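You operate a simulated robot arm through the tools that you are given. There is no shell and no other tool. Be economical: measure what you need, move in short steps, check, and stop when the job is done.

You are at the controls of a simulated robot arm. One attempt, no reset.

Task
Take the small scoop and leave it on the right lower shelf of the test bench. Then take the red pellet jar and leave it on top of the teal-over-white wheel. Then put the blue-handled cup on the white shelf under the rollers. Then take the green chip and put it on top of the high yellow wheel. Then put the purple chip on the left lower shelf of the test bench. Then put the pink chip on top of the low yellow wheel. Then turn the zero knob to click 6. Do these in the order given. Set down upright: red pellet jar.

Only the result counts: the job must be done as asked and must still hold three seconds after the hand-in. Knocking over, shifting, dropping, spilling or breaking anything else fails it.

Robot
A 7-joint arm with a two-finger gripper on a trunk, on a base that drives. Base frame: it is fixed to the floor where the robot stands at the start and does not move with it; the origin is under the middle of the robot, x ahead of it, y to its left, z up. Units: m, degrees, N and s.
With the tool pointing down near the work surface it reaches from about 0.3 to 0.78 m from the robot's upright axis, wherever it stands. Its first joint turns from -166.0 to 166.0 degrees. Places, roughly: blue-handled cup (13x5x5 cm) [0.6, -0.5, 0.8]; green chip [-2, -0.5, 0.75]; high yellow wheel [-0.25, 4, 0.75]; left lower shelf of the test bench [-2.2, -0.2, 0.3]; low yellow wheel [0, 3.75, 0.75]; pink chip [-2, -0.75, 0.75]; purple chip [-2, -0.5, 0.75]; right lower shelf of the test bench [-2.2, 1.2, 0.3]; small scoop [0.5, 0.25, 0.75]; teal-over-white wheel (9x9x7 cm) [0, 3.5, 0.8]; white shelf under the rollers [-2.2, 3.5, 0.4]; zero knob [-2.2, 0, 1.1]. Payload 2.45 kg.
The tool frame sits at the grasp point between the pads (the TCP): z along the fingers, y along the line on which they close. The tips reach 0.027 m beyond it. The gripper opens to 0.08 m. The gripper's body begins 0.054 m behind the TCP.
Orientation is told as [roll, pitch, yaw] about the base's x, y, z axes, in that order, counted from this pose: with the fingers straight down and closing along the base's y, the tool's x points along the base's -x, its y along +y and its z along -z.

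Tools
- The arm moves only by the tool apply_moves. Its argument "rows" is a list of rows, each an object (a shift or turn left out is 0, a gripper value left out holds the last) with "rot": the turn, a rotation vector about the tool's x, y, z in units of 5 degrees (1.0 is 5 degrees), a list of three; "translation": the shift along the tool's x, y, z in units of 50 mm (1.0 is 50 mm), a list of three; "fingers": the finger opening in m, from 0 to 0.08. In form: [{"rot": [wx, wy, wz], "translation": [tx, ty, tz], "fingers": fingers}, ...]. A call has 1 to 8 rows; each row shifts and turns the commanded pose from where the row before left it, along the tool's axes as they then stand. A call with a number of a shift or a turn outside -1 to 1 is refused whole. Rows are played at 5 a second. More than 0.05 m and 8.6 degrees between two rows, or a gripper value outside its range, and nothing of the call is played. Where a pose cannot be reached the arm comes as near as it can. A force on the tool above 40 N (or 10 N above the force at the start of the call, whichever is more), or a blocked arm, ends the call early, and 0.2 s more pass. Each finger travels about 0.153 m/s and halts on what it meets, pressing with about 38 N; the grip force reading is that of the motor and also rises with nothing between the fingers. The clock runs only during rows and for 0.2 s after the last one: add rows that do not move to give the fingers time. The reply holds the time, the measured pose of the TCP, the force on the tool along the base axes, the opening and the grip force, in the units named above and with some noise, with the torque about the TCP (base axes, N m) and any sound that the robot's microphone picked up.
- Cameras (640 x 400 px; columns grow to the right, rows downward): "scene" is now at [0.0661, 0.1006, 1.6691]; the picture's right is [-0.45, -0.89, 0.00], its down [-0.36, 0.18, -0.92] and it looks along [0.82, -0.42, -0.40] (base axes); focal length 214 px, centre (320, 200). "wrist" rides on the gripper at [0.063, 0.012, -0.079] in the tool frame; the picture's right is [-0.19, 0.98, 0.00], its down [-0.72, -0.14, -0.68] and it looks along [-0.67, -0.13, 0.73] (tool axes); focal length 226 px, centre (320, 200). There is no depth. A picture from a camera that has moved, and an enlarged one, comes with that camera's place and axes in the base frame and with its lens. The place of the scene camera against the robot may be out by one fixed shift of up to 0.012 m in any direction.
- camera(camera): a new picture of that camera. The clock stands still meanwhile.
- raise_lower(by): slides the trunk up (or, below 0, down) by that many m; the arm and the scene camera ride with it, the base frame stays. It gives what a move gives, with no picture.
- roll_base(legs): drives the robot by 1 to 6 legs, each [ahead, turn to the left] in m and degrees, along the robot's own axes; the way and the turn of a leg run together, so that a leg with both is an arc; at most 1.5 m and 180 degrees a leg. The arm and the cameras ride along, it lands a little off, and it stops where it bumps. It gives what a move gives.
- turn_head(pan, tilt): turns the head with the scene camera to pan (to the left, within 120 degrees either way) and tilt (down, from -29 to 69), counted from straight ahead of the robot. It gives what a move gives.
- close_up(camera, box): a new picture of the part [left, top, right, bottom] of that camera's present view, enlarged. The clock stands still meanwhile.
- finish_job(): hands the job in; it is judged then, once.

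Go step by step. Nothing tells you exact positions but the pictures and the camera data: compare them with the known pose of the tool, close in by small moves and look again before you grip or let go. The budget is 196 turns and 182 pictures, counting those below and the enlarged ones. Unless the task says otherwise, let go and move clear before handing in.

The tools are called after "Request:" as name(argument=value, ...) on one line, values as JSON. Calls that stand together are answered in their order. apply_moves: Moves the arm, as the interface text tells. Its arguments: {"type":"object","properties":{"rows":{"type":"array"}},"required":["rows"]} The other tools are called the same way: raise_lower (by) slides the trunk up or down; roll_base (legs) drives the base; turn_head (pan, tilt) turns the head that bears the scene camera; camera (camera) takes a picture; close_up (camera, box) takes an enlarged picture of a part of a camera's view; finish_job () hands the job in.

At the start:

```text
time: 0.0
tcp_pos: [0.4293, -0.0735, 1.3853]
tcp_rot: [0.1, 1.0, -0.4]
ft_force: [0.3, -0.3, 0.0]
ft_torque: [-0.02, 0.03, 0.01]
opening: 0.0799
grasp_force: 0.0
trunk travel left (down, up): [-0.25, 0.29]
robot x, y, heading: [-0.0009, -0.0022, 0.3]
head pan, tilt: [-13.5, 68.8]
```

scene: 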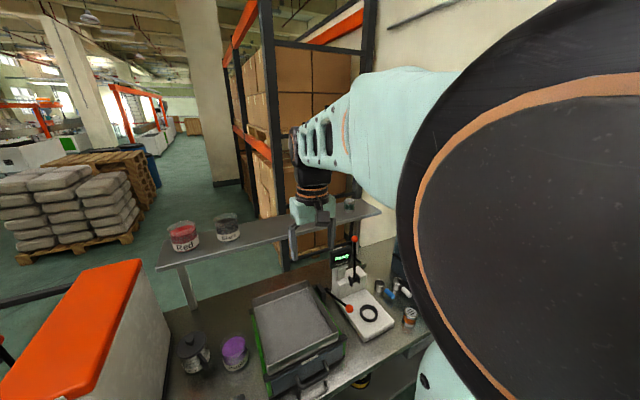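
wrist: 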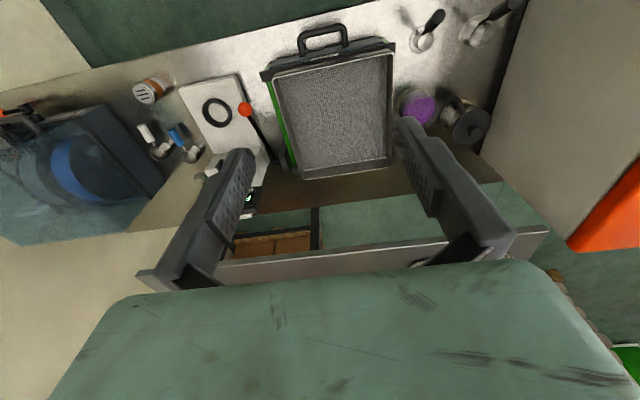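

I see a workbench ahead with a sieve tray, jars on a raised shelf and two dark-handled tools near the left front of the bench. I'll look closer at those before reaching for the scoop.

Request:
close_up(camera="wrist", box=[360, 0, 560, 125])

Request:
turn_head(pan=20, tilt=60)

Request:
camera(camera="scene")

```text
3.20 times, centred on (460, 62) of wrist
camera zoom: at [0.3681, -0.0612, 1.4657], right [0.2, 0.98, 0.0], down [0.73, -0.15, 0.67], along [0.66, -0.13, -0.74], focal length 723 px, centre (-128, 640)
```

zoom: 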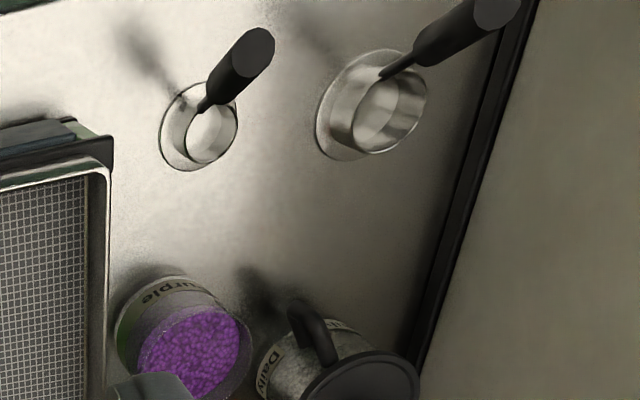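

```text
time: 1.0
tcp_pos: [0.4314, -0.0741, 1.3808]
tcp_rot: [0.3, 1.5, -0.3]
ft_force: [0.0, -0.5, -0.3]
ft_torque: [0.04, 0.0, -0.02]
opening: 0.08
grasp_force: 0.1
trunk travel left (down, up): [-0.25, 0.29]
robot x, y, heading: [0.0001, 0.0006, -0.3]
head pan, tilt: [20.0, 60.0]
```

```text
178 pictures are left
camera scene: at [0.0677, 0.1059, 1.6636], right [-0.4, -0.92, 0.0], down [-0.42, 0.18, -0.89], along [0.82, -0.36, -0.45], focal length 214 px, centre (320, 200)
```

scene: 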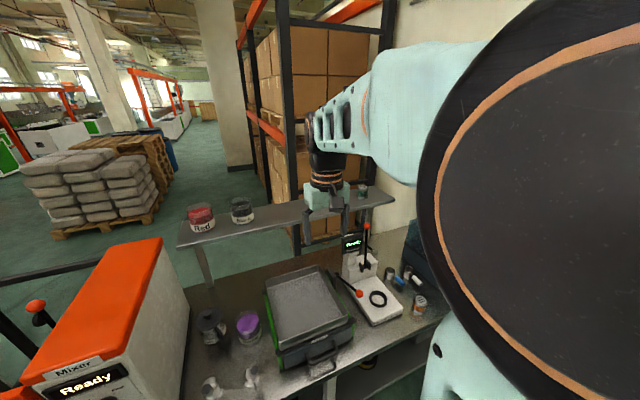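

The smaller scoop appears to be near (0.51, 0.19) on the bench and the larger one near (0.52, 0.32). I'll bring the wrist down over that area for a closer view.

Request:
apply_moves(rows=[{"translation": [0, 0.6, 0.77]}, {"translation": [0, 0.6, 0.77]}, {"translation": [0, 0.6, 0.77]}, {"translation": [0, 0.6, 0.77]}, {"translation": [0, 0.6, 0.77]}, {"translation": [0, 0.6, 0.77]}, {"translation": [0, 0.6, 0.77]}, {"translation": [0, 0.6, 0.77]}])

Request:
camera(camera="wrist")

Request:
camera(camera="scene")

```text
time: 2.8
tcp_pos: [0.4275, 0.1693, 1.0758]
tcp_rot: [0.1, 0.8, -0.3]
ft_force: [0.0, -0.3, 0.0]
ft_torque: [-0.02, -0.02, 0.04]
opening: 0.0799
grasp_force: 0.0
trunk travel left (down, up): [-0.25, 0.29]
robot x, y, heading: [0.001, -0.0008, 0.2]
head pan, tilt: [20.0, 60.0]
```

```text
177 pictures are left
camera wrist: at [0.3641, 0.1804, 1.1579], right [0.2, 0.98, 0.0], down [0.73, -0.15, 0.67], along [0.66, -0.13, -0.74], focal length 226 px, centre (320, 200)
```

wrist: 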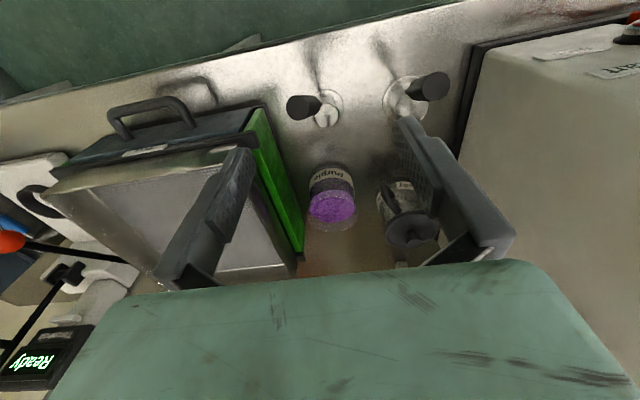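

```text
176 pictures are left
camera scene: at [0.0471, 0.1664, 1.6165], right [0.34, -0.94, 0.0], down [-0.81, -0.3, -0.5], along [0.47, 0.17, -0.87], focal length 214 px, centre (320, 200)
```

scene: 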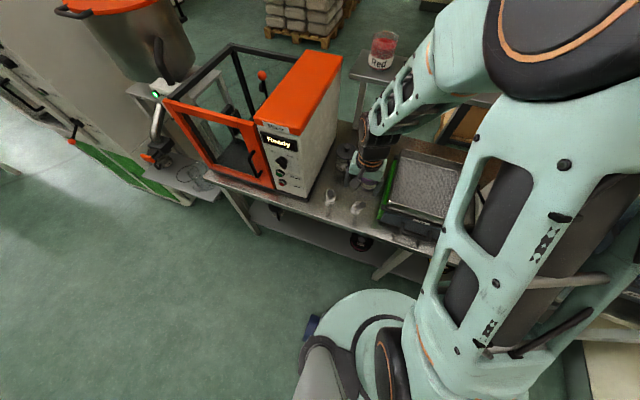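

Both scoops are now visible near the front edge. I'll enlarge both views to work out how the small scoop's handle leans.

Request:
close_up(camera="wrist", box=[260, 50, 460, 175])

Request:
close_up(camera="scene", box=[290, 150, 410, 225])

```text
3.20 times, centred on (360, 112) of wrist
camera zoom: at [0.3641, 0.1804, 1.1579], right [0.2, 0.98, 0.0], down [0.73, -0.15, 0.67], along [0.66, -0.13, -0.74], focal length 723 px, centre (192, 480)
```

zoom: 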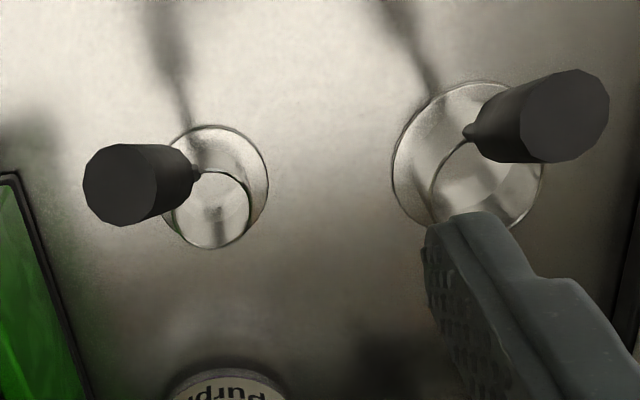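

```text
5.33 times, centred on (350, 188) of scene
camera zoom: at [0.0471, 0.1664, 1.6165], right [0.34, -0.94, 0.0], down [-0.81, -0.3, -0.5], along [0.47, 0.17, -0.87], focal length 1144 px, centre (160, 267)
```

zoom: 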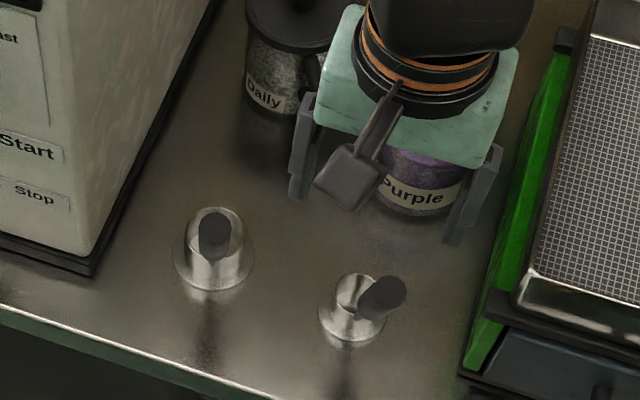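

The small scoop stands on the bench with its handle up, leaning toward the robot. Before choosing a grip I want to see the destination shelf, so I'll turn the head toward the rear.

Request:
turn_head(pan=120, tilt=20)

Request:
apply_moves(rows=[{}, {}, {}, {}])

Request:
camera(camera="scene")

Request:
turn_head(pan=-120, tilt=20)

Request:
apply_moves(rows=[{}, {}, {}, {}, {}, {}, {}, {}])

Request:
camera(camera="scene")

```text
time: 4.5
tcp_pos: [0.4261, 0.1677, 1.0767]
tcp_rot: [0.1, 1.0, -0.3]
ft_force: [0.4, 0.1, -0.6]
ft_torque: [-0.01, 0.0, 0.01]
opening: 0.0802
grasp_force: 0.0
trunk travel left (down, up): [-0.25, 0.29]
robot x, y, heading: [0.0037, -0.0006, -0.3]
head pan, tilt: [120.0, 20.0]
```

```text
time: 5.5
tcp_pos: [0.4258, 0.1677, 1.0777]
tcp_rot: [0.1, 1.0, -0.3]
ft_force: [0.6, -0.2, 0.4]
ft_torque: [0.05, -0.04, -0.06]
opening: 0.0801
grasp_force: 0.1
trunk travel left (down, up): [-0.25, 0.29]
robot x, y, heading: [-0.0018, -0.0009, 0.1]
head pan, tilt: [120.0, 20.0]
```

```text
173 pictures are left
camera scene: at [-0.0628, 0.2234, 1.6749], right [0.87, 0.5, 0.0], down [0.17, -0.3, -0.94], along [-0.47, 0.81, -0.34], focal length 214 px, centre (320, 200)
```

scene: 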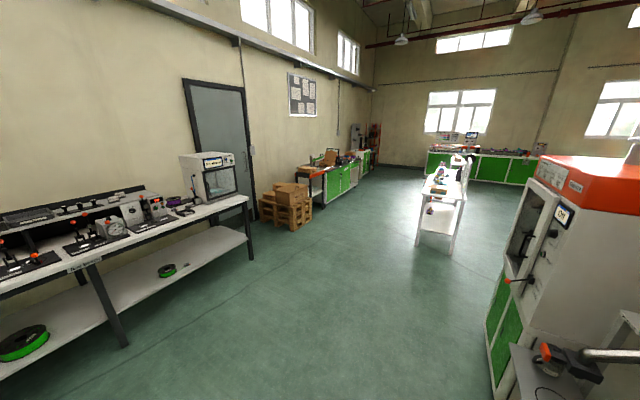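

```text
time: 8.9
tcp_pos: [0.4261, 0.1669, 1.0767]
tcp_rot: [0.2, 1.0, -0.3]
ft_force: [-0.5, 0.3, -0.4]
ft_torque: [-0.03, 0.0, 0.01]
opening: 0.0799
grasp_force: 0.0
trunk travel left (down, up): [-0.25, 0.29]
robot x, y, heading: [-0.0003, -0.0007, 0.1]
head pan, tilt: [-120.0, 20.0]
```

```text
time: 10.7
tcp_pos: [0.426, 0.1679, 1.0778]
tcp_rot: [0.2, 1.1, -0.3]
ft_force: [-0.8, 0.0, 0.1]
ft_torque: [0.02, 0.02, -0.02]
opening: 0.0801
grasp_force: 0.0
trunk travel left (down, up): [-0.25, 0.29]
robot x, y, heading: [0.0003, -0.0019, 0.1]
head pan, tilt: [-120.0, 20.0]
```

```text
172 pictures are left
camera scene: at [-0.0628, 0.0621, 1.6749], right [-0.87, 0.5, 0.0], down [0.17, 0.3, -0.94], along [-0.47, -0.81, -0.34], focal length 214 px, centre (320, 200)
```

scene: 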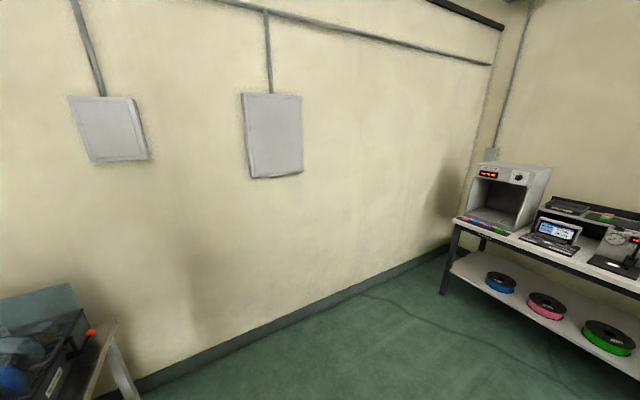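

The test bench along the rear wall has an open lower shelf under its tabletop, so an inclined gripper will be needed there. I'll tilt the tool about 40° forward so the scoop's handle can be held across and later slid under the bench top.

Request:
apply_moves(rows=[{"rot": [0, -1, 0]}, {"rot": [0, -1, 0]}, {"rot": [0, -1, 0]}, {"rot": [0, -1, 0]}, {"rot": [0, -1, 0]}, {"rot": [0, -1, 0]}, {"rot": [0, -1, 0]}, {"rot": [0, -1, 0]}])

Request:
turn_head(pan=15, tilt=45)

Request:
apply_moves(rows=[{"translation": [-0.6, 0, 0.6]}, {"translation": [-0.6, 0, 0.6]}, {}, {}, {}, {}, {}, {}])

Request:
camera(camera="wrist")

Request:
camera(camera="scene")

```text
time: 12.5
tcp_pos: [0.4265, 0.1685, 1.0777]
tcp_rot: [0.2, -39.1, -0.4]
ft_force: [-0.3, -0.5, 0.0]
ft_torque: [-0.01, 0.02, 0.01]
opening: 0.0798
grasp_force: 0.0
trunk travel left (down, up): [-0.25, 0.29]
robot x, y, heading: [0.0009, 0.0019, -0.4]
head pan, tilt: [-120.0, 20.0]
```

```text
time: 14.7
tcp_pos: [0.4263, 0.1675, 1.0753]
tcp_rot: [-0.3, -38.9, -0.1]
ft_force: [0.9, -1.4, -0.4]
ft_torque: [0.04, -0.02, -0.01]
opening: 0.0799
grasp_force: 0.1
trunk travel left (down, up): [-0.25, 0.29]
robot x, y, heading: [-0.0007, -0.0007, 0.1]
head pan, tilt: [15.0, 45.0]
```

```text
time: 16.5
tcp_pos: [0.51, 0.1682, 1.0693]
tcp_rot: [0.2, -39.0, -0.5]
ft_force: [-0.4, -0.1, -0.5]
ft_torque: [0.0, -0.01, -0.04]
opening: 0.0798
grasp_force: 0.1
trunk travel left (down, up): [-0.25, 0.29]
robot x, y, heading: [-0.0007, 0.0018, -0.1]
head pan, tilt: [15.0, 45.0]
```

```text
171 pictures are left
camera wrist: at [0.4104, 0.1794, 1.091], right [0.15, 0.98, 0.12], down [0.13, -0.14, 0.98], along [0.98, -0.14, -0.15], focal length 226 px, centre (320, 200)
```

wrist: 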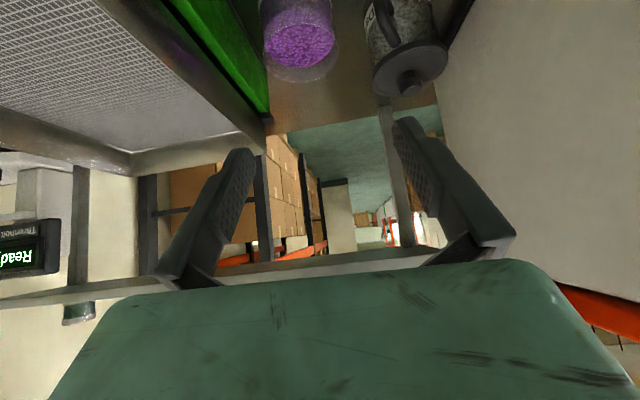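

```text
170 pictures are left
camera scene: at [0.0622, 0.1638, 1.6362], right [0.26, -0.97, 0.0], down [-0.68, -0.18, -0.71], along [0.68, 0.18, -0.71], focal length 214 px, centre (320, 200)
```

scene: 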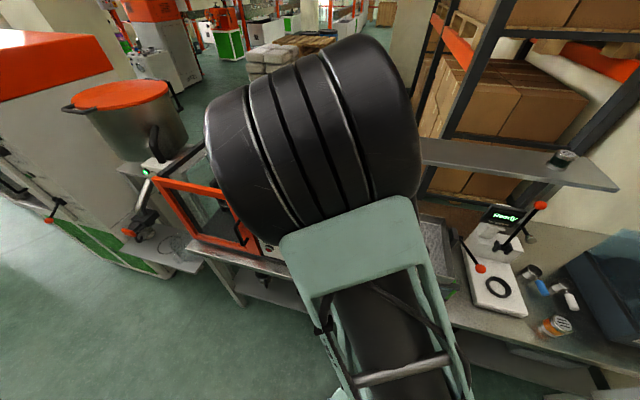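

The wrist camera now sits below the gripper and looks forward almost level. I'll back off and drop behind the scoop so the handle comes into view.

Request:
apply_moves(rows=[{"translation": [0.82, -0.07, 0.06]}, {"translation": [0.82, -0.07, 0.06]}, {"translation": [0.82, -0.07, 0.06]}, {"translation": [0.82, -0.07, 0.06]}, {}])

Request:
camera(camera="wrist")

Request:
camera(camera="scene")

```text
time: 17.7
tcp_pos: [0.3908, 0.1573, 0.9547]
tcp_rot: [0.3, -39.0, -0.4]
ft_force: [-0.5, -0.1, 0.0]
ft_torque: [-0.01, 0.0, 0.0]
opening: 0.0799
grasp_force: 0.1
trunk travel left (down, up): [-0.25, 0.29]
robot x, y, heading: [-0.0, 0.0012, -0.1]
head pan, tilt: [15.0, 45.0]
```

```text
169 pictures are left
camera wrist: at [0.2918, 0.1683, 0.9767], right [0.16, 0.98, 0.12], down [0.13, -0.14, 0.98], along [0.98, -0.14, -0.15], focal length 226 px, centre (320, 200)
```

wrist: 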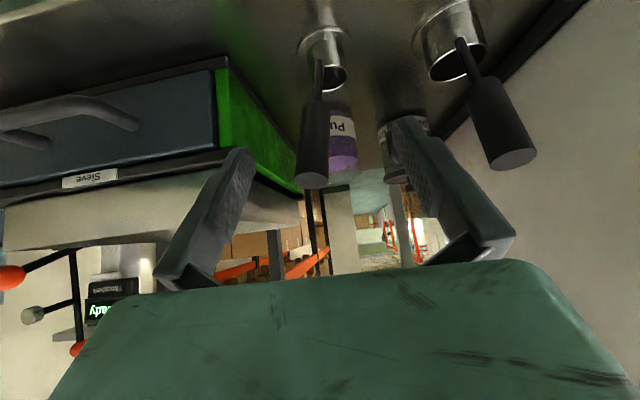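

```text
168 pictures are left
camera scene: at [0.0624, 0.1637, 1.6362], right [0.26, -0.97, 0.0], down [-0.68, -0.18, -0.71], along [0.68, 0.18, -0.71], focal length 214 px, centre (320, 200)
```

scene: 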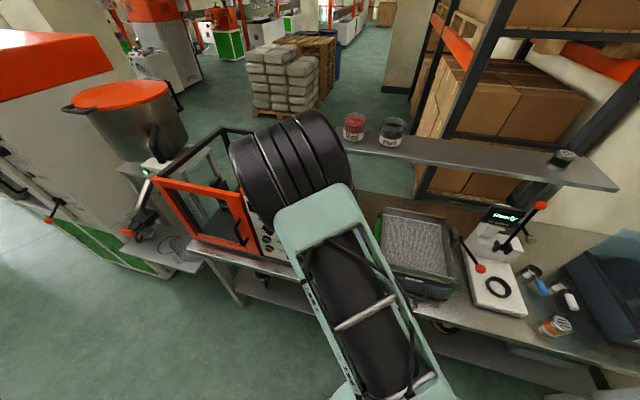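

The handle's thick grip runs from about (0.466, 0.155, 0.866) to (0.440, 0.144, 0.938), leaning back about 20°. I'll roll the tool slightly to match the lean and slide the open fingers around it.

Request:
apply_moves(rows=[{"rot": [-0.85, 0, 0], "fingers": 0.08}, {"rot": [-0.85, 0, 0]}, {"translation": [-0.1, -0.13, 0.54]}, {"translation": [-0.1, -0.13, 0.54]}, {}])

Request:
camera(camera="wrist")

```text
time: 18.9
tcp_pos: [0.4452, 0.157, 0.9146]
tcp_rot: [8.7, -38.9, -0.4]
ft_force: [-0.9, 0.5, 0.2]
ft_torque: [0.03, 0.01, 0.0]
opening: 0.0799
grasp_force: 0.0
out of reach, approached as far as the arm can: row 1, 2
trunk travel left (down, up): [-0.25, 0.29]
robot x, y, heading: [0.0004, 0.0003, 0.0]
head pan, tilt: [15.0, 45.0]
```

```text
167 pictures are left
camera wrist: at [0.3451, 0.1565, 0.937], right [0.06, 0.97, 0.24], down [0.15, -0.24, 0.96], along [0.99, -0.03, -0.16], focal length 226 px, centre (320, 200)
```

wrist: 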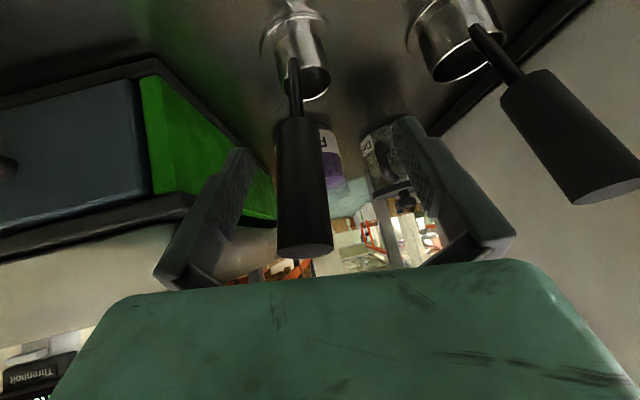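

The handle lies between the fingers, about 1 cm toward the left finger. I'll centre on it, advance slightly and close.

Request:
apply_moves(rows=[{"translation": [0, -0.22, 0.2]}, {"fingers": 0.08}, {"fingers": 0.0}, {"fingers": 0.0}, {"fingers": 0.0}, {"fingers": 0.0}])

Request:
camera(camera="wrist")

```text
time: 20.3
tcp_pos: [0.4525, 0.1471, 0.9054]
tcp_rot: [8.7, -39.1, -0.4]
ft_force: [-0.2, 0.0, 0.1]
ft_torque: [0.0, 0.08, -0.03]
opening: 0.0222
grasp_force: 38.4
trunk travel left (down, up): [-0.25, 0.29]
robot x, y, heading: [-0.0012, 0.0022, -0.0]
head pan, tilt: [15.0, 45.0]
```

```text
166 pictures are left
camera wrist: at [0.3519, 0.1472, 0.9281], right [0.06, 0.97, 0.24], down [0.15, -0.24, 0.96], along [0.99, -0.03, -0.16], focal length 226 px, centre (320, 200)
```

wrist: 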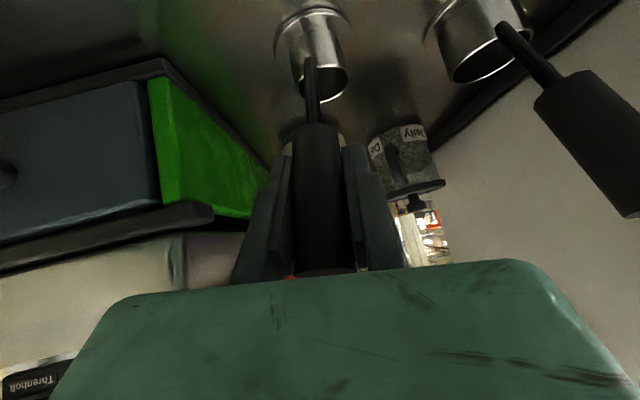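

The scoop is held firmly. I'll lift it straight up and check it comes along cleanly.

Request:
apply_moves(rows=[{"translation": [-0.629, 0.115, -0.768]}, {"translation": [-0.629, 0.115, -0.768]}, {"translation": [-0.629, 0.115, -0.768]}, {"translation": [-0.629, 0.115, -0.768]}, {}])

Request:
camera(camera="wrist")

Request:
camera(camera="scene")

```text
time: 21.5
tcp_pos: [0.4522, 0.1465, 1.1045]
tcp_rot: [8.7, -38.9, -0.4]
ft_force: [0.3, -0.3, -1.3]
ft_torque: [-0.05, 0.07, 0.0]
opening: 0.0219
grasp_force: 38.3
trunk travel left (down, up): [-0.25, 0.29]
robot x, y, heading: [0.0005, -0.004, 0.1]
head pan, tilt: [15.0, 45.0]
```

```text
165 pictures are left
camera wrist: at [0.3519, 0.1474, 1.1275], right [0.06, 0.97, 0.24], down [0.15, -0.24, 0.96], along [0.99, -0.03, -0.16], focal length 226 px, centre (320, 200)
```

wrist: 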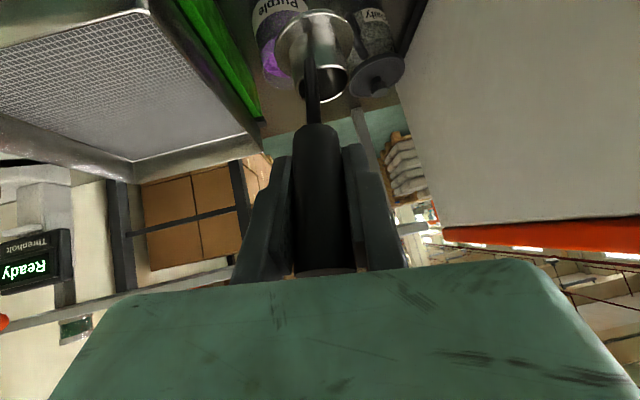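

```text
164 pictures are left
camera scene: at [0.0624, 0.1639, 1.6361], right [0.26, -0.97, 0.0], down [-0.68, -0.18, -0.71], along [0.68, 0.18, -0.71], focal length 214 px, centre (320, 200)
```

scene: 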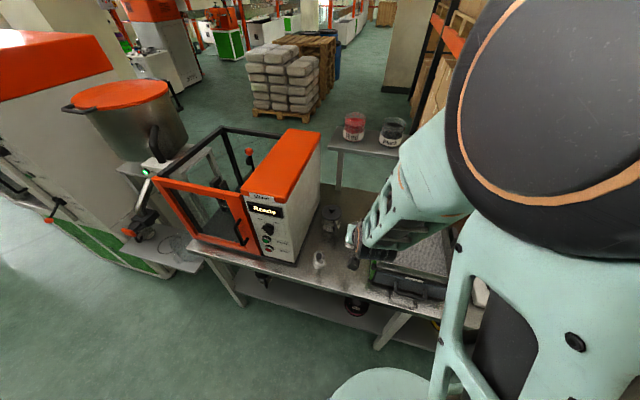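

The scoop is free of the bench and clear of the other items. I'll back away and drive around to the right half of the test bench, stopping short to look.

Request:
roll_base(legs=[[-0.7, 0], [0, 90], [1.4, 0], [0, 90], [0.5, 0]])

Request:
turn_head(pan=5, tilt=45)

Request:
apply_moves(rows=[{}, {}, {}])

Request:
camera(camera="scene")

Request:
camera(camera="wrist")

```text
time: 42.3
tcp_pos: [-1.6704, 1.245, 1.1048]
tcp_rot: [8.8, -39.0, -179.9]
ft_force: [-0.5, 0.4, -1.9]
ft_torque: [0.01, -0.03, -0.01]
opening: 0.0219
grasp_force: 37.8
trunk travel left (down, up): [-0.25, 0.29]
robot x, y, heading: [-1.2233, 1.3925, -179.6]
head pan, tilt: [15.0, 45.0]
```

```text
time: 43.0
tcp_pos: [-1.6697, 1.2449, 1.1043]
tcp_rot: [8.7, -39.1, -180.1]
ft_force: [0.5, -0.7, -1.9]
ft_torque: [0.0, -0.07, 0.01]
opening: 0.0221
grasp_force: 38.5
trunk travel left (down, up): [-0.25, 0.29]
robot x, y, heading: [-1.2172, 1.3952, -179.7]
head pan, tilt: [5.0, 45.0]
```

```text
time: 43.8
tcp_pos: [-1.6703, 1.2446, 1.104]
tcp_rot: [8.7, -39.0, -180.1]
ft_force: [-0.2, -0.1, -1.0]
ft_torque: [0.05, -0.08, -0.01]
opening: 0.0222
grasp_force: 38.1
trunk travel left (down, up): [-0.25, 0.29]
robot x, y, heading: [-1.2196, 1.3981, -179.6]
head pan, tilt: [5.0, 45.0]
```

```text
163 pictures are left
camera scene: at [-1.2763, 1.2501, 1.6362], right [-0.09, 1.0, 0.0], down [0.7, 0.06, -0.71], along [-0.7, -0.06, -0.71], focal length 214 px, centre (320, 200)
```

scene: 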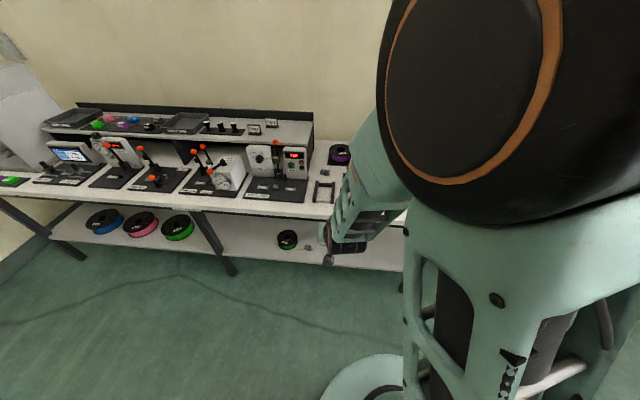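

```text
162 pictures are left
camera wrist: at [-1.5701, 1.243, 1.1274], right [-0.06, -0.97, 0.24], down [-0.15, 0.24, 0.96], along [-0.99, 0.02, -0.16], focal length 226 px, centre (320, 200)
```

wrist: 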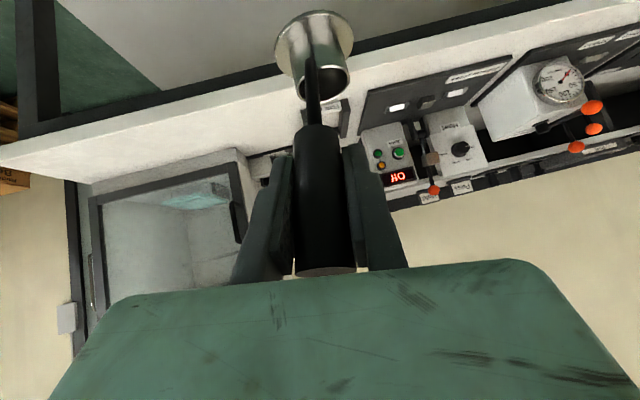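

The right lower shelf is clear from about y = 1.05 onward, with its front edge near x = -2.02. I'll lower the trunk and arm in front of the bench, then look.

Request:
raise_lower(by=-0.25)

Request:
apply_moves(rows=[{"translation": [0.629, -0.115, 0.768]}, {"translation": [0.629, -0.115, 0.768]}, {"translation": [0.629, -0.115, 0.768]}, {"translation": [0.629, -0.115, 0.768]}, {"translation": [0.629, -0.115, 0.768]}, {"translation": [0.629, -0.115, 0.768]}, {}])

Request:
camera(camera="wrist")

Request:
camera(camera="scene")

```text
time: 46.4
tcp_pos: [-1.6696, 1.2436, 0.8542]
tcp_rot: [8.7, -39.0, -180.1]
ft_force: [-0.2, 0.5, -2.5]
ft_torque: [0.01, -0.1, 0.01]
opening: 0.0218
grasp_force: 38.0
trunk travel left (down, up): [0.0, 0.54]
robot x, y, heading: [-1.2219, 1.397, -179.9]
head pan, tilt: [5.0, 45.0]
```

```text
time: 48.0
tcp_pos: [-1.6706, 1.2456, 0.5544]
tcp_rot: [8.7, -39.2, -180.0]
ft_force: [0.4, 0.0, -1.2]
ft_torque: [-0.01, -0.07, 0.0]
opening: 0.0219
grasp_force: 37.7
trunk travel left (down, up): [0.0, 0.54]
robot x, y, heading: [-1.2159, 1.396, -179.7]
head pan, tilt: [5.0, 45.0]
```

```text
161 pictures are left
camera wrist: at [-1.5704, 1.2431, 0.5765], right [-0.06, -0.97, 0.24], down [-0.15, 0.24, 0.96], along [-0.99, 0.02, -0.16], focal length 226 px, centre (320, 200)
```

wrist: 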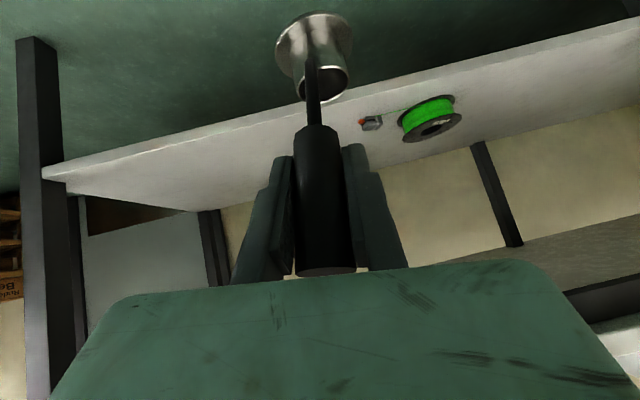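

```text
160 pictures are left
camera scene: at [-1.2764, 1.25, 1.3862], right [-0.09, 1.0, 0.0], down [0.7, 0.06, -0.71], along [-0.7, -0.06, -0.71], focal length 214 px, centre (320, 200)
```

scene: 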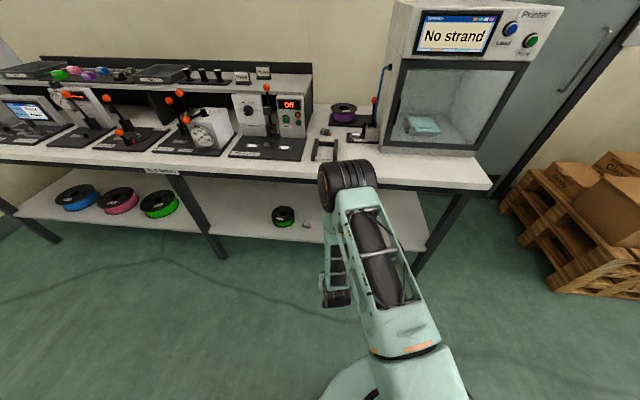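

The shelf top is near z = 0.30, and a small item sits beside the green spool around y = 1.06, so y ≈ 1.23 is free. I'll lower a little, drive forward 0.2 m, and then extend the arm.

Request:
apply_moves(rows=[{"translation": [0.55, -0.1, 0.67]}, {}])

Request:
roll_base(legs=[[0.22, 0]])

Request:
apply_moves(rows=[{"translation": [-0.777, -0.093, 0.622]}, {"translation": [-0.777, -0.093, 0.622]}, {}])

Request:
camera(camera="wrist")

Request:
camera(camera="scene")

```text
time: 48.6
tcp_pos: [-1.6718, 1.2457, 0.5107]
tcp_rot: [8.7, -38.9, -180.1]
ft_force: [-0.1, 0.0, -1.5]
ft_torque: [0.02, -0.05, 0.01]
opening: 0.022
grasp_force: 38.4
trunk travel left (down, up): [0.0, 0.54]
robot x, y, heading: [-1.2202, 1.3949, -179.8]
head pan, tilt: [5.0, 45.0]
```

```text
time: 50.3
tcp_pos: [-1.8883, 1.2446, 0.5095]
tcp_rot: [8.7, -39.1, -180.0]
ft_force: [0.6, 0.4, -1.8]
ft_torque: [0.04, -0.04, -0.01]
opening: 0.0218
grasp_force: 38.1
trunk travel left (down, up): [0.0, 0.54]
robot x, y, heading: [-1.4369, 1.3962, -179.5]
head pan, tilt: [5.0, 45.0]
```

```text
time: 51.1
tcp_pos: [-1.9876, 1.2432, 0.5112]
tcp_rot: [8.7, -39.0, -179.9]
ft_force: [-0.9, -0.1, -1.2]
ft_torque: [0.03, -0.05, 0.0]
opening: 0.0219
grasp_force: 38.4
trunk travel left (down, up): [0.0, 0.54]
robot x, y, heading: [-1.4371, 1.3933, -179.6]
head pan, tilt: [5.0, 45.0]
```

```text
159 pictures are left
camera wrist: at [-1.8898, 1.2422, 0.5327], right [-0.06, -0.97, 0.24], down [-0.15, 0.24, 0.96], along [-0.99, 0.02, -0.16], focal length 226 px, centre (320, 200)
```

wrist: 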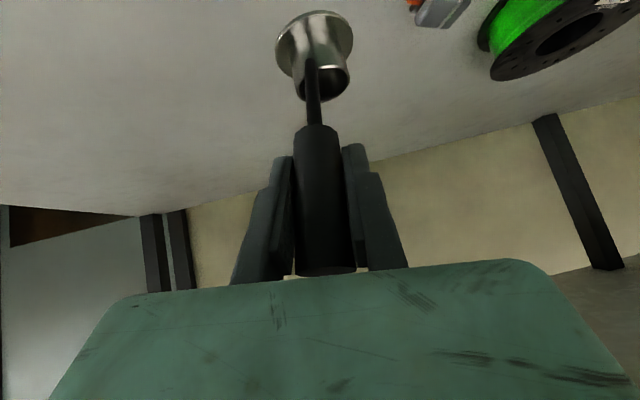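

```text
158 pictures are left
camera scene: at [-1.4952, 1.2492, 1.3862], right [-0.09, 1.0, 0.0], down [0.7, 0.06, -0.71], along [-0.7, -0.06, -0.71], focal length 214 px, centre (320, 200)
```

scene: 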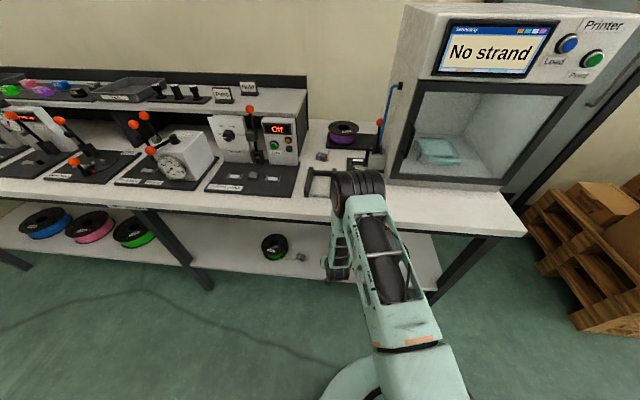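

The scoop's cup is over the front of the shelf, with the wrist still short of the tabletop edge. I'll go 6 cm further in and lower gently until it touches.

Request:
apply_moves(rows=[{"translation": [0.25, -0.05, 0.31]}, {"translation": [-0.47, -0.056, 0.373]}, {"translation": [-0.47, -0.056, 0.373]}, {"translation": [0.19, -0.035, 0.23]}, {}])

Request:
camera(camera="wrist")

Request:
camera(camera="scene")

```text
time: 52.3
tcp_pos: [-2.0473, 1.2431, 0.4774]
tcp_rot: [8.7, -39.1, -179.9]
ft_force: [0.1, 0.1, -1.7]
ft_torque: [-0.01, -0.06, -0.04]
opening: 0.022
grasp_force: 38.5
trunk travel left (down, up): [0.0, 0.54]
robot x, y, heading: [-1.4385, 1.3962, -179.7]
head pan, tilt: [5.0, 45.0]
```

```text
157 pictures are left
camera wrist: at [-1.9477, 1.2418, 0.5002], right [-0.06, -0.97, 0.24], down [-0.15, 0.24, 0.96], along [-0.99, 0.02, -0.15], focal length 226 px, centre (320, 200)
```

wrist: 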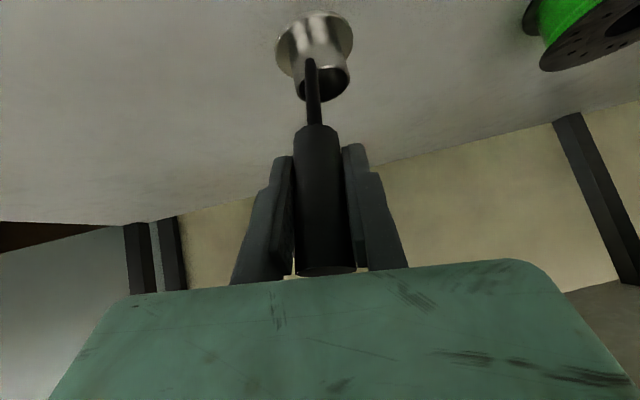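

```text
156 pictures are left
camera scene: at [-1.4914, 1.2492, 1.3864], right [-0.09, 1.0, 0.0], down [0.7, 0.06, -0.71], along [-0.71, -0.06, -0.71], focal length 214 px, centre (320, 200)
```

scene: 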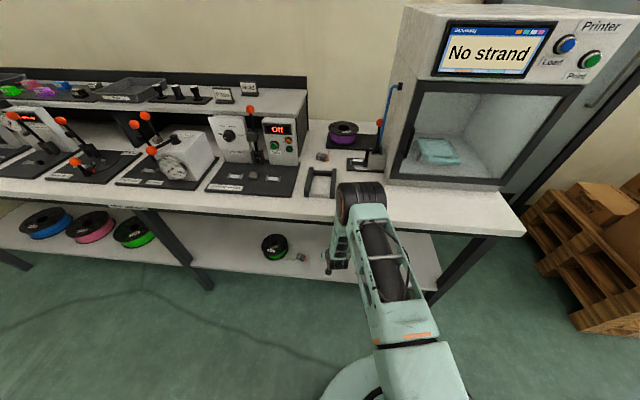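

There is still a small gap under the cup. I'll lower in small steps and watch the force.

Request:
apply_moves(rows=[{"translation": [0.101, -0.018, 0.123]}, {"translation": [0.063, -0.012, 0.077]}, {}])

Request:
camera(camera="wrist")

```text
time: 53.1
tcp_pos: [-2.0482, 1.2425, 0.4655]
tcp_rot: [8.7, -39.2, -180.0]
ft_force: [-1.4, -0.3, -1.4]
ft_torque: [0.04, -0.04, 0.0]
opening: 0.022
grasp_force: 38.3
trunk travel left (down, up): [0.0, 0.54]
robot x, y, heading: [-1.4369, 1.3968, -179.7]
head pan, tilt: [5.0, 45.0]
```

```text
155 pictures are left
camera wrist: at [-1.9484, 1.2419, 0.4873], right [-0.06, -0.97, 0.24], down [-0.14, 0.24, 0.96], along [-0.99, 0.02, -0.15], focal length 226 px, centre (320, 200)
```

wrist: 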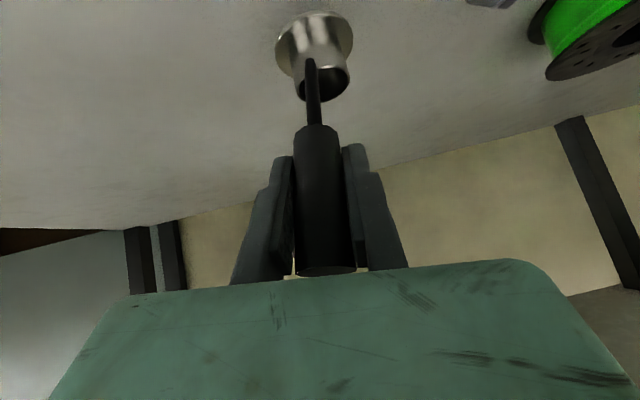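

Request:
apply_moves(rows=[{"translation": [0.063, -0.012, 0.077]}, {"translation": [0.063, -0.012, 0.077]}, {}])

```text
time: 53.9
tcp_pos: [-2.0469, 1.2439, 0.4541]
tcp_rot: [8.7, -39.1, -180.1]
ft_force: [0.2, 0.3, -2.4]
ft_torque: [0.04, -0.03, 0.0]
opening: 0.0222
grasp_force: 38.1
trunk travel left (down, up): [0.0, 0.54]
robot x, y, heading: [-1.4405, 1.3962, -179.7]
head pan, tilt: [5.0, 45.0]
```

No contact yet; I'll continue down in small steps.

Request:
apply_moves(rows=[{"translation": [0.05, -0.009, 0.061]}, {"translation": [0.05, -0.009, 0.061]}, {}])

```text
time: 54.7
tcp_pos: [-2.0478, 1.2425, 0.4487]
tcp_rot: [8.8, -39.3, -180.1]
ft_force: [0.0, -0.4, -2.6]
ft_torque: [0.01, -0.04, 0.03]
opening: 0.0219
grasp_force: 38.6
trunk travel left (down, up): [0.0, 0.54]
robot x, y, heading: [-1.4371, 1.3958, -179.6]
head pan, tilt: [5.0, 45.0]
```

Request:
apply_moves(rows=[{"translation": [0.05, -0.009, 0.061]}, {"translation": [0.05, -0.009, 0.061]}, {}])

Request:
camera(camera="wrist")

```text
time: 55.5
tcp_pos: [-2.0487, 1.2426, 0.4408]
tcp_rot: [8.7, -39.4, -180.0]
ft_force: [3.3, 0.6, 5.3]
ft_torque: [0.14, -0.02, -0.04]
opening: 0.0219
grasp_force: 37.9
trunk travel left (down, up): [0.0, 0.54]
robot x, y, heading: [-1.4396, 1.396, -180.0]
head pan, tilt: [5.0, 45.0]
```

```text
154 pictures are left
camera wrist: at [-1.9476, 1.2412, 0.4629], right [-0.05, -0.97, 0.24], down [-0.14, 0.24, 0.96], along [-0.99, 0.02, -0.15], focal length 226 px, centre (320, 200)
```

wrist: 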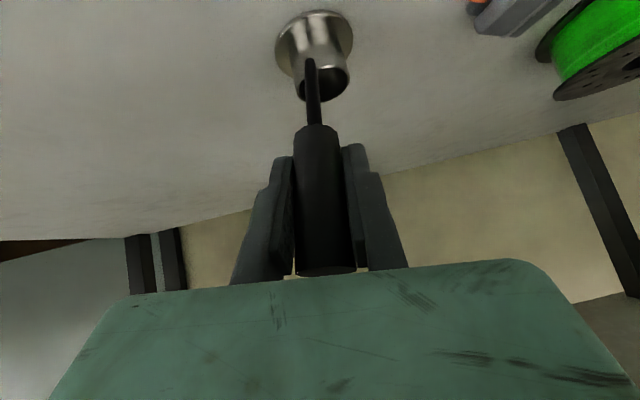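

The force shows the cup is resting on the shelf. I'll open the fingers and back out along the tool axis.

Request:
apply_moves(rows=[{"fingers": 0.05}, {"fingers": 0.08}, {"fingers": 0.08}, {"translation": [0, 0, -0.6]}, {"translation": [0, 0, -0.8]}, {"translation": [0, 0, -0.8]}, {}])

Request:
camera(camera="wrist")

```text
time: 57.1
tcp_pos: [-1.9806, 1.2593, 0.5229]
tcp_rot: [8.7, -39.0, -179.9]
ft_force: [0.4, 0.3, 0.2]
ft_torque: [0.04, 0.0, 0.0]
opening: 0.0801
grasp_force: 0.0
trunk travel left (down, up): [0.0, 0.54]
robot x, y, heading: [-1.4368, 1.3933, -179.6]
head pan, tilt: [5.0, 45.0]
```

```text
153 pictures are left
camera wrist: at [-1.8818, 1.2582, 0.5447], right [-0.06, -0.97, 0.24], down [-0.15, 0.24, 0.96], along [-0.99, 0.02, -0.16], focal length 226 px, centre (320, 200)
```

wrist: 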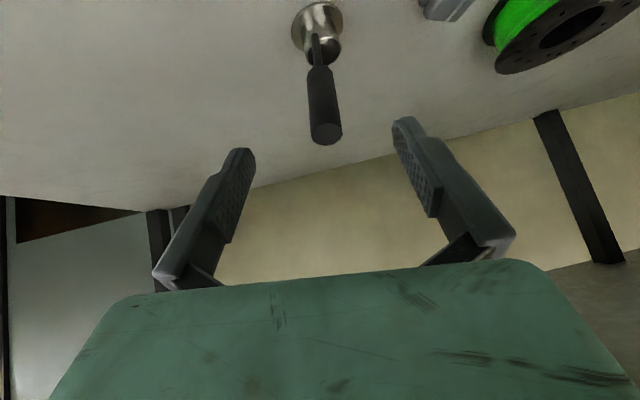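

The scoop stands upright on the right lower shelf. I'll drive back, return the tool to vertical and raise the trunk before going for the red jar.

Request:
roll_base(legs=[[-0.6, 0]])

Request:
raise_lower(by=0.54)

Request:
apply_moves(rows=[{"rot": [0.85, 0, 0]}, {"rot": [0.85, 0, 0]}, {"rot": [0, 1, 0]}, {"rot": [0, 1, 0]}, {"rot": [0, 1, 0]}, {"rot": [0, 1, 0]}, {"rot": [0, 1, 0]}, {"rot": [0, 1, 0]}])

Request:
apply_moves(rows=[{"rot": [0, 1, 0]}, {"rot": [0, 0.8, 0]}, {"translation": [0.5, 0, -0.8]}, {"translation": [0.5, 0, -0.8]}, {}])

Request:
camera(camera="scene")

```text
time: 60.5
tcp_pos: [-1.3838, 1.2621, 0.5208]
tcp_rot: [8.7, -38.9, -179.9]
ft_force: [0.3, 0.2, -0.6]
ft_torque: [0.0, 0.0, -0.01]
opening: 0.08
grasp_force: 0.1
trunk travel left (down, up): [0.0, 0.54]
robot x, y, heading: [-0.8402, 1.3994, -179.9]
head pan, tilt: [5.0, 45.0]
```

```text
refused: 0.54 is not a number from -0.4 to 0.4
```

```text
time: 62.3
tcp_pos: [-1.3839, 1.2623, 0.5227]
tcp_rot: [0.2, -8.9, -179.8]
ft_force: [-0.2, 0.3, 0.1]
ft_torque: [0.0, 0.05, 0.03]
opening: 0.0798
grasp_force: 0.0
trunk travel left (down, up): [0.0, 0.54]
robot x, y, heading: [-0.8386, 1.3965, -179.9]
head pan, tilt: [5.0, 45.0]
```

```text
time: 63.5
tcp_pos: [-1.3335, 1.2624, 0.601]
tcp_rot: [0.1, 0.0, -179.8]
ft_force: [0.1, -0.6, 0.7]
ft_torque: [0.02, -0.04, -0.02]
opening: 0.0803
grasp_force: 0.0
trunk travel left (down, up): [0.0, 0.54]
robot x, y, heading: [-0.8447, 1.3946, -179.8]
head pan, tilt: [5.0, 45.0]
```

```text
152 pictures are left
camera scene: at [-0.8973, 1.2521, 1.3862], right [-0.09, 1.0, 0.0], down [0.7, 0.07, -0.71], along [-0.7, -0.07, -0.71], focal length 214 px, centre (320, 200)
```

scene: 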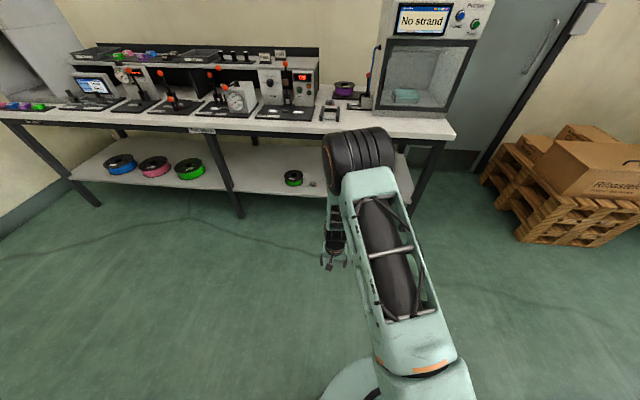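

The area is clear. I'll raise the trunk and arm to travel height and drive back to the first bench, facing the red jar.

Request:
raise_lower(by=0.4)

Request:
apply_moves(rows=[{"translation": [0, 0, -1]}, {"translation": [0, 0, -1]}, {"translation": [0, 0, -1]}, {"translation": [0, 0, -1]}, {"translation": [0, 0, -1]}, {"translation": [0, 0, -1]}, {"translation": [0, 0, -1]}])

Request:
roll_base(legs=[[0, 90], [1.15, 0], [0, 90], [0.6, 0]])

Request:
turn_head(pan=30, tilt=30)

Request:
apply_moves(rows=[{}, {}, {}])

Request:
camera(camera="scene")

Request:
camera(camera="wrist")

```text
time: 67.3
tcp_pos: [-1.3354, 1.2634, 0.9997]
tcp_rot: [0.1, 0.0, -179.8]
ft_force: [0.4, 0.1, -0.6]
ft_torque: [-0.01, -0.01, 0.0]
opening: 0.0797
grasp_force: 0.0
trunk travel left (down, up): [-0.4, 0.14]
robot x, y, heading: [-0.8379, 1.3962, -179.6]
head pan, tilt: [5.0, 45.0]
```

```text
time: 68.9
tcp_pos: [-1.333, 1.2638, 1.3544]
tcp_rot: [0.1, -0.1, -179.9]
ft_force: [0.2, 0.4, 0.8]
ft_torque: [-0.03, -0.01, 0.03]
opening: 0.0798
grasp_force: 0.1
trunk travel left (down, up): [-0.4, 0.14]
robot x, y, heading: [-0.843, 1.3947, -179.7]
head pan, tilt: [5.0, 45.0]
```

```text
time: 85.6
tcp_pos: [0.248, 0.3617, 1.352]
tcp_rot: [0.2, 0.0, -1.1]
ft_force: [0.0, -0.6, 0.7]
ft_torque: [-0.02, 0.04, 0.0]
opening: 0.08
grasp_force: 0.1
trunk travel left (down, up): [-0.4, 0.14]
robot x, y, heading: [-0.2489, 0.2387, -1.4]
head pan, tilt: [5.0, 45.0]
```

```text
time: 86.5
tcp_pos: [0.2471, 0.3616, 1.3522]
tcp_rot: [0.1, 0.0, -1.3]
ft_force: [-0.5, 0.5, 0.7]
ft_torque: [-0.02, -0.04, 0.01]
opening: 0.0798
grasp_force: 0.1
trunk travel left (down, up): [-0.4, 0.14]
robot x, y, heading: [-0.2489, 0.2393, -1.2]
head pan, tilt: [30.0, 30.0]
```

```text
time: 87.2
tcp_pos: [0.2489, 0.3623, 1.3521]
tcp_rot: [0.0, -0.1, -1.2]
ft_force: [0.7, -0.4, -0.5]
ft_torque: [0.03, -0.01, -0.01]
opening: 0.0798
grasp_force: 0.0
trunk travel left (down, up): [-0.4, 0.14]
robot x, y, heading: [-0.2499, 0.2439, -1.3]
head pan, tilt: [30.0, 30.0]
```

```text
151 pictures are left
camera scene: at [-0.1825, 0.427, 1.8088], right [0.48, -0.88, 0.0], down [-0.44, -0.24, -0.87], along [0.76, 0.42, -0.5], focal length 214 px, centre (320, 200)
```

scene: 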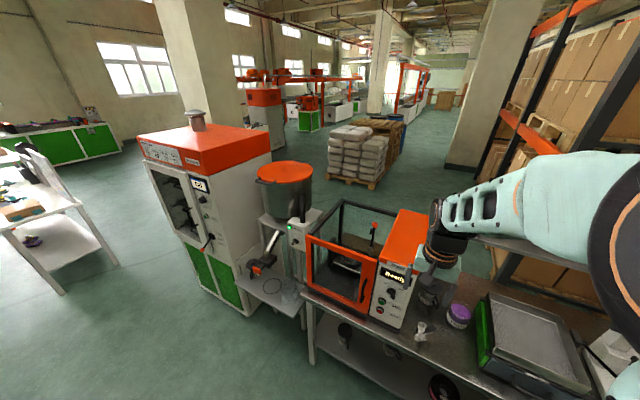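

```text
150 pictures are left
camera wrist: at [0.1849, 0.3743, 1.4315], right [0.21, 0.98, 0.0], down [0.71, -0.16, 0.68], along [0.67, -0.14, -0.73], focal length 226 px, centre (320, 200)
```

wrist: 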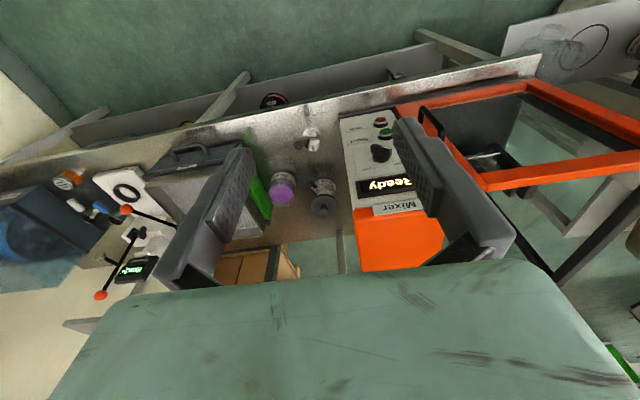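

I'm back at the first bench, but the arm hides the jars. I'll move the base closer and bring the wrist forward to see the raised shelf.

Request:
roll_base(legs=[[0.27, 1.3]])

Request:
apply_moves(rows=[{"translation": [-0.9, -0.3, 0]}, {"translation": [-0.9, -0.3, 0]}, {"translation": [0, 0, -0.5]}, {}])

Request:
turn_head(pan=0, tilt=30)

Request:
apply_moves(rows=[{}, {}, {}])

Request:
camera(camera="wrist")

Request:
camera(camera="scene")

```text
time: 89.2
tcp_pos: [0.5147, 0.3706, 1.3514]
tcp_rot: [0.0, 0.0, 0.2]
ft_force: [-0.1, -0.3, -0.6]
ft_torque: [0.01, 0.04, 0.02]
opening: 0.08
grasp_force: 0.1
trunk travel left (down, up): [-0.4, 0.14]
robot x, y, heading: [0.0195, 0.2427, 0.3]
head pan, tilt: [30.0, 30.0]
```

```text
time: 90.2
tcp_pos: [0.6051, 0.3412, 1.3773]
tcp_rot: [0.3, 0.0, 0.2]
ft_force: [0.1, 0.5, -0.1]
ft_torque: [0.03, 0.02, -0.02]
opening: 0.08
grasp_force: 0.1
trunk travel left (down, up): [-0.4, 0.14]
robot x, y, heading: [0.0206, 0.2376, 0.1]
head pan, tilt: [30.0, 30.0]
```

```text
time: 91.1
tcp_pos: [0.6038, 0.3406, 1.3752]
tcp_rot: [0.2, 0.0, 0.2]
ft_force: [-0.8, 0.5, -0.2]
ft_torque: [0.0, 0.0, -0.01]
opening: 0.08
grasp_force: 0.1
trunk travel left (down, up): [-0.4, 0.14]
robot x, y, heading: [0.0149, 0.2398, -0.1]
head pan, tilt: [0.0, 30.0]
```

```text
time: 91.9
tcp_pos: [0.6044, 0.3408, 1.3767]
tcp_rot: [0.1, 0.0, 0.1]
ft_force: [-0.6, -1.0, 0.7]
ft_torque: [0.0, 0.0, -0.01]
opening: 0.0797
grasp_force: 0.0
trunk travel left (down, up): [-0.4, 0.14]
robot x, y, heading: [0.0193, 0.2368, -0.1]
head pan, tilt: [0.0, 30.0]
```

```text
149 pictures are left
camera wrist: at [0.5405, 0.3523, 1.456], right [0.19, 0.98, 0.0], down [0.72, -0.14, 0.68], along [0.67, -0.13, -0.73], focal length 226 px, centre (320, 200)
```

wrist: 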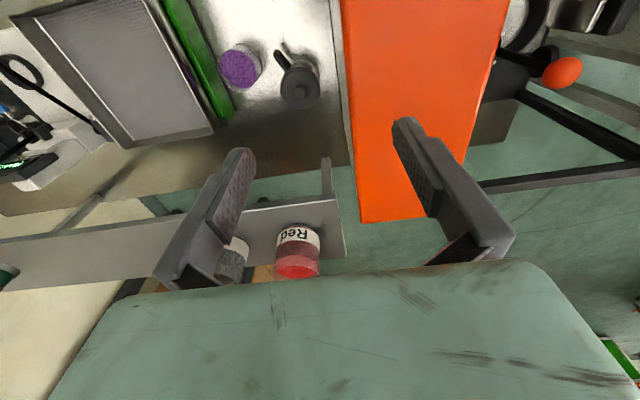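

```text
148 pictures are left
camera scene: at [0.094, 0.3807, 1.8088], right [0.0, -1.0, 0.0], down [-0.5, 0.0, -0.87], along [0.87, 0.0, -0.5], focal length 214 px, centre (320, 200)
```

scene: 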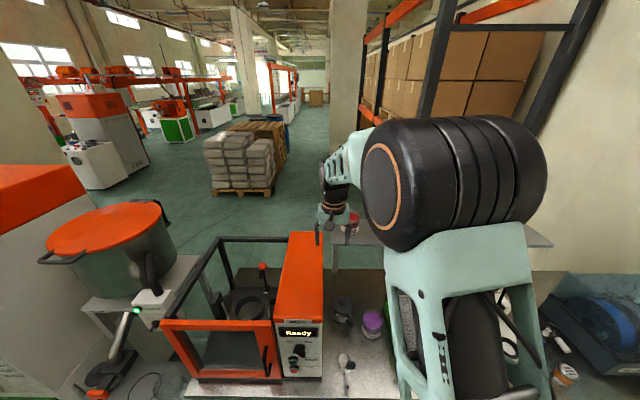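

The red jar is at the end of the raised shelf, roughly (0.86, 0.24). I'll shift the wrist above and behind it for a better fix.

Request:
apply_moves(rows=[{"translation": [-0.5, -0.65, 0]}, {"translation": [-0.5, -0.65, 0]}, {"translation": [-0.5, -0.65, 0]}, {}])

Request:
camera(camera="wrist")

```text
time: 92.9
tcp_pos: [0.6775, 0.2452, 1.3763]
tcp_rot: [0.2, -0.1, 0.2]
ft_force: [-1.0, 0.1, -1.1]
ft_torque: [0.0, -0.01, 0.01]
opening: 0.0799
grasp_force: 0.0
trunk travel left (down, up): [-0.4, 0.14]
robot x, y, heading: [0.02, 0.2404, 0.3]
head pan, tilt: [0.0, 30.0]
```

```text
147 pictures are left
camera wrist: at [0.6142, 0.2553, 1.4566], right [0.19, 0.98, 0.0], down [0.72, -0.14, 0.68], along [0.67, -0.13, -0.73], focal length 226 px, centre (320, 200)
```

wrist: 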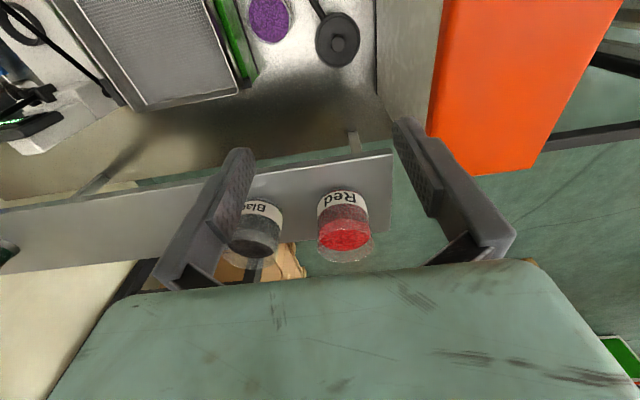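

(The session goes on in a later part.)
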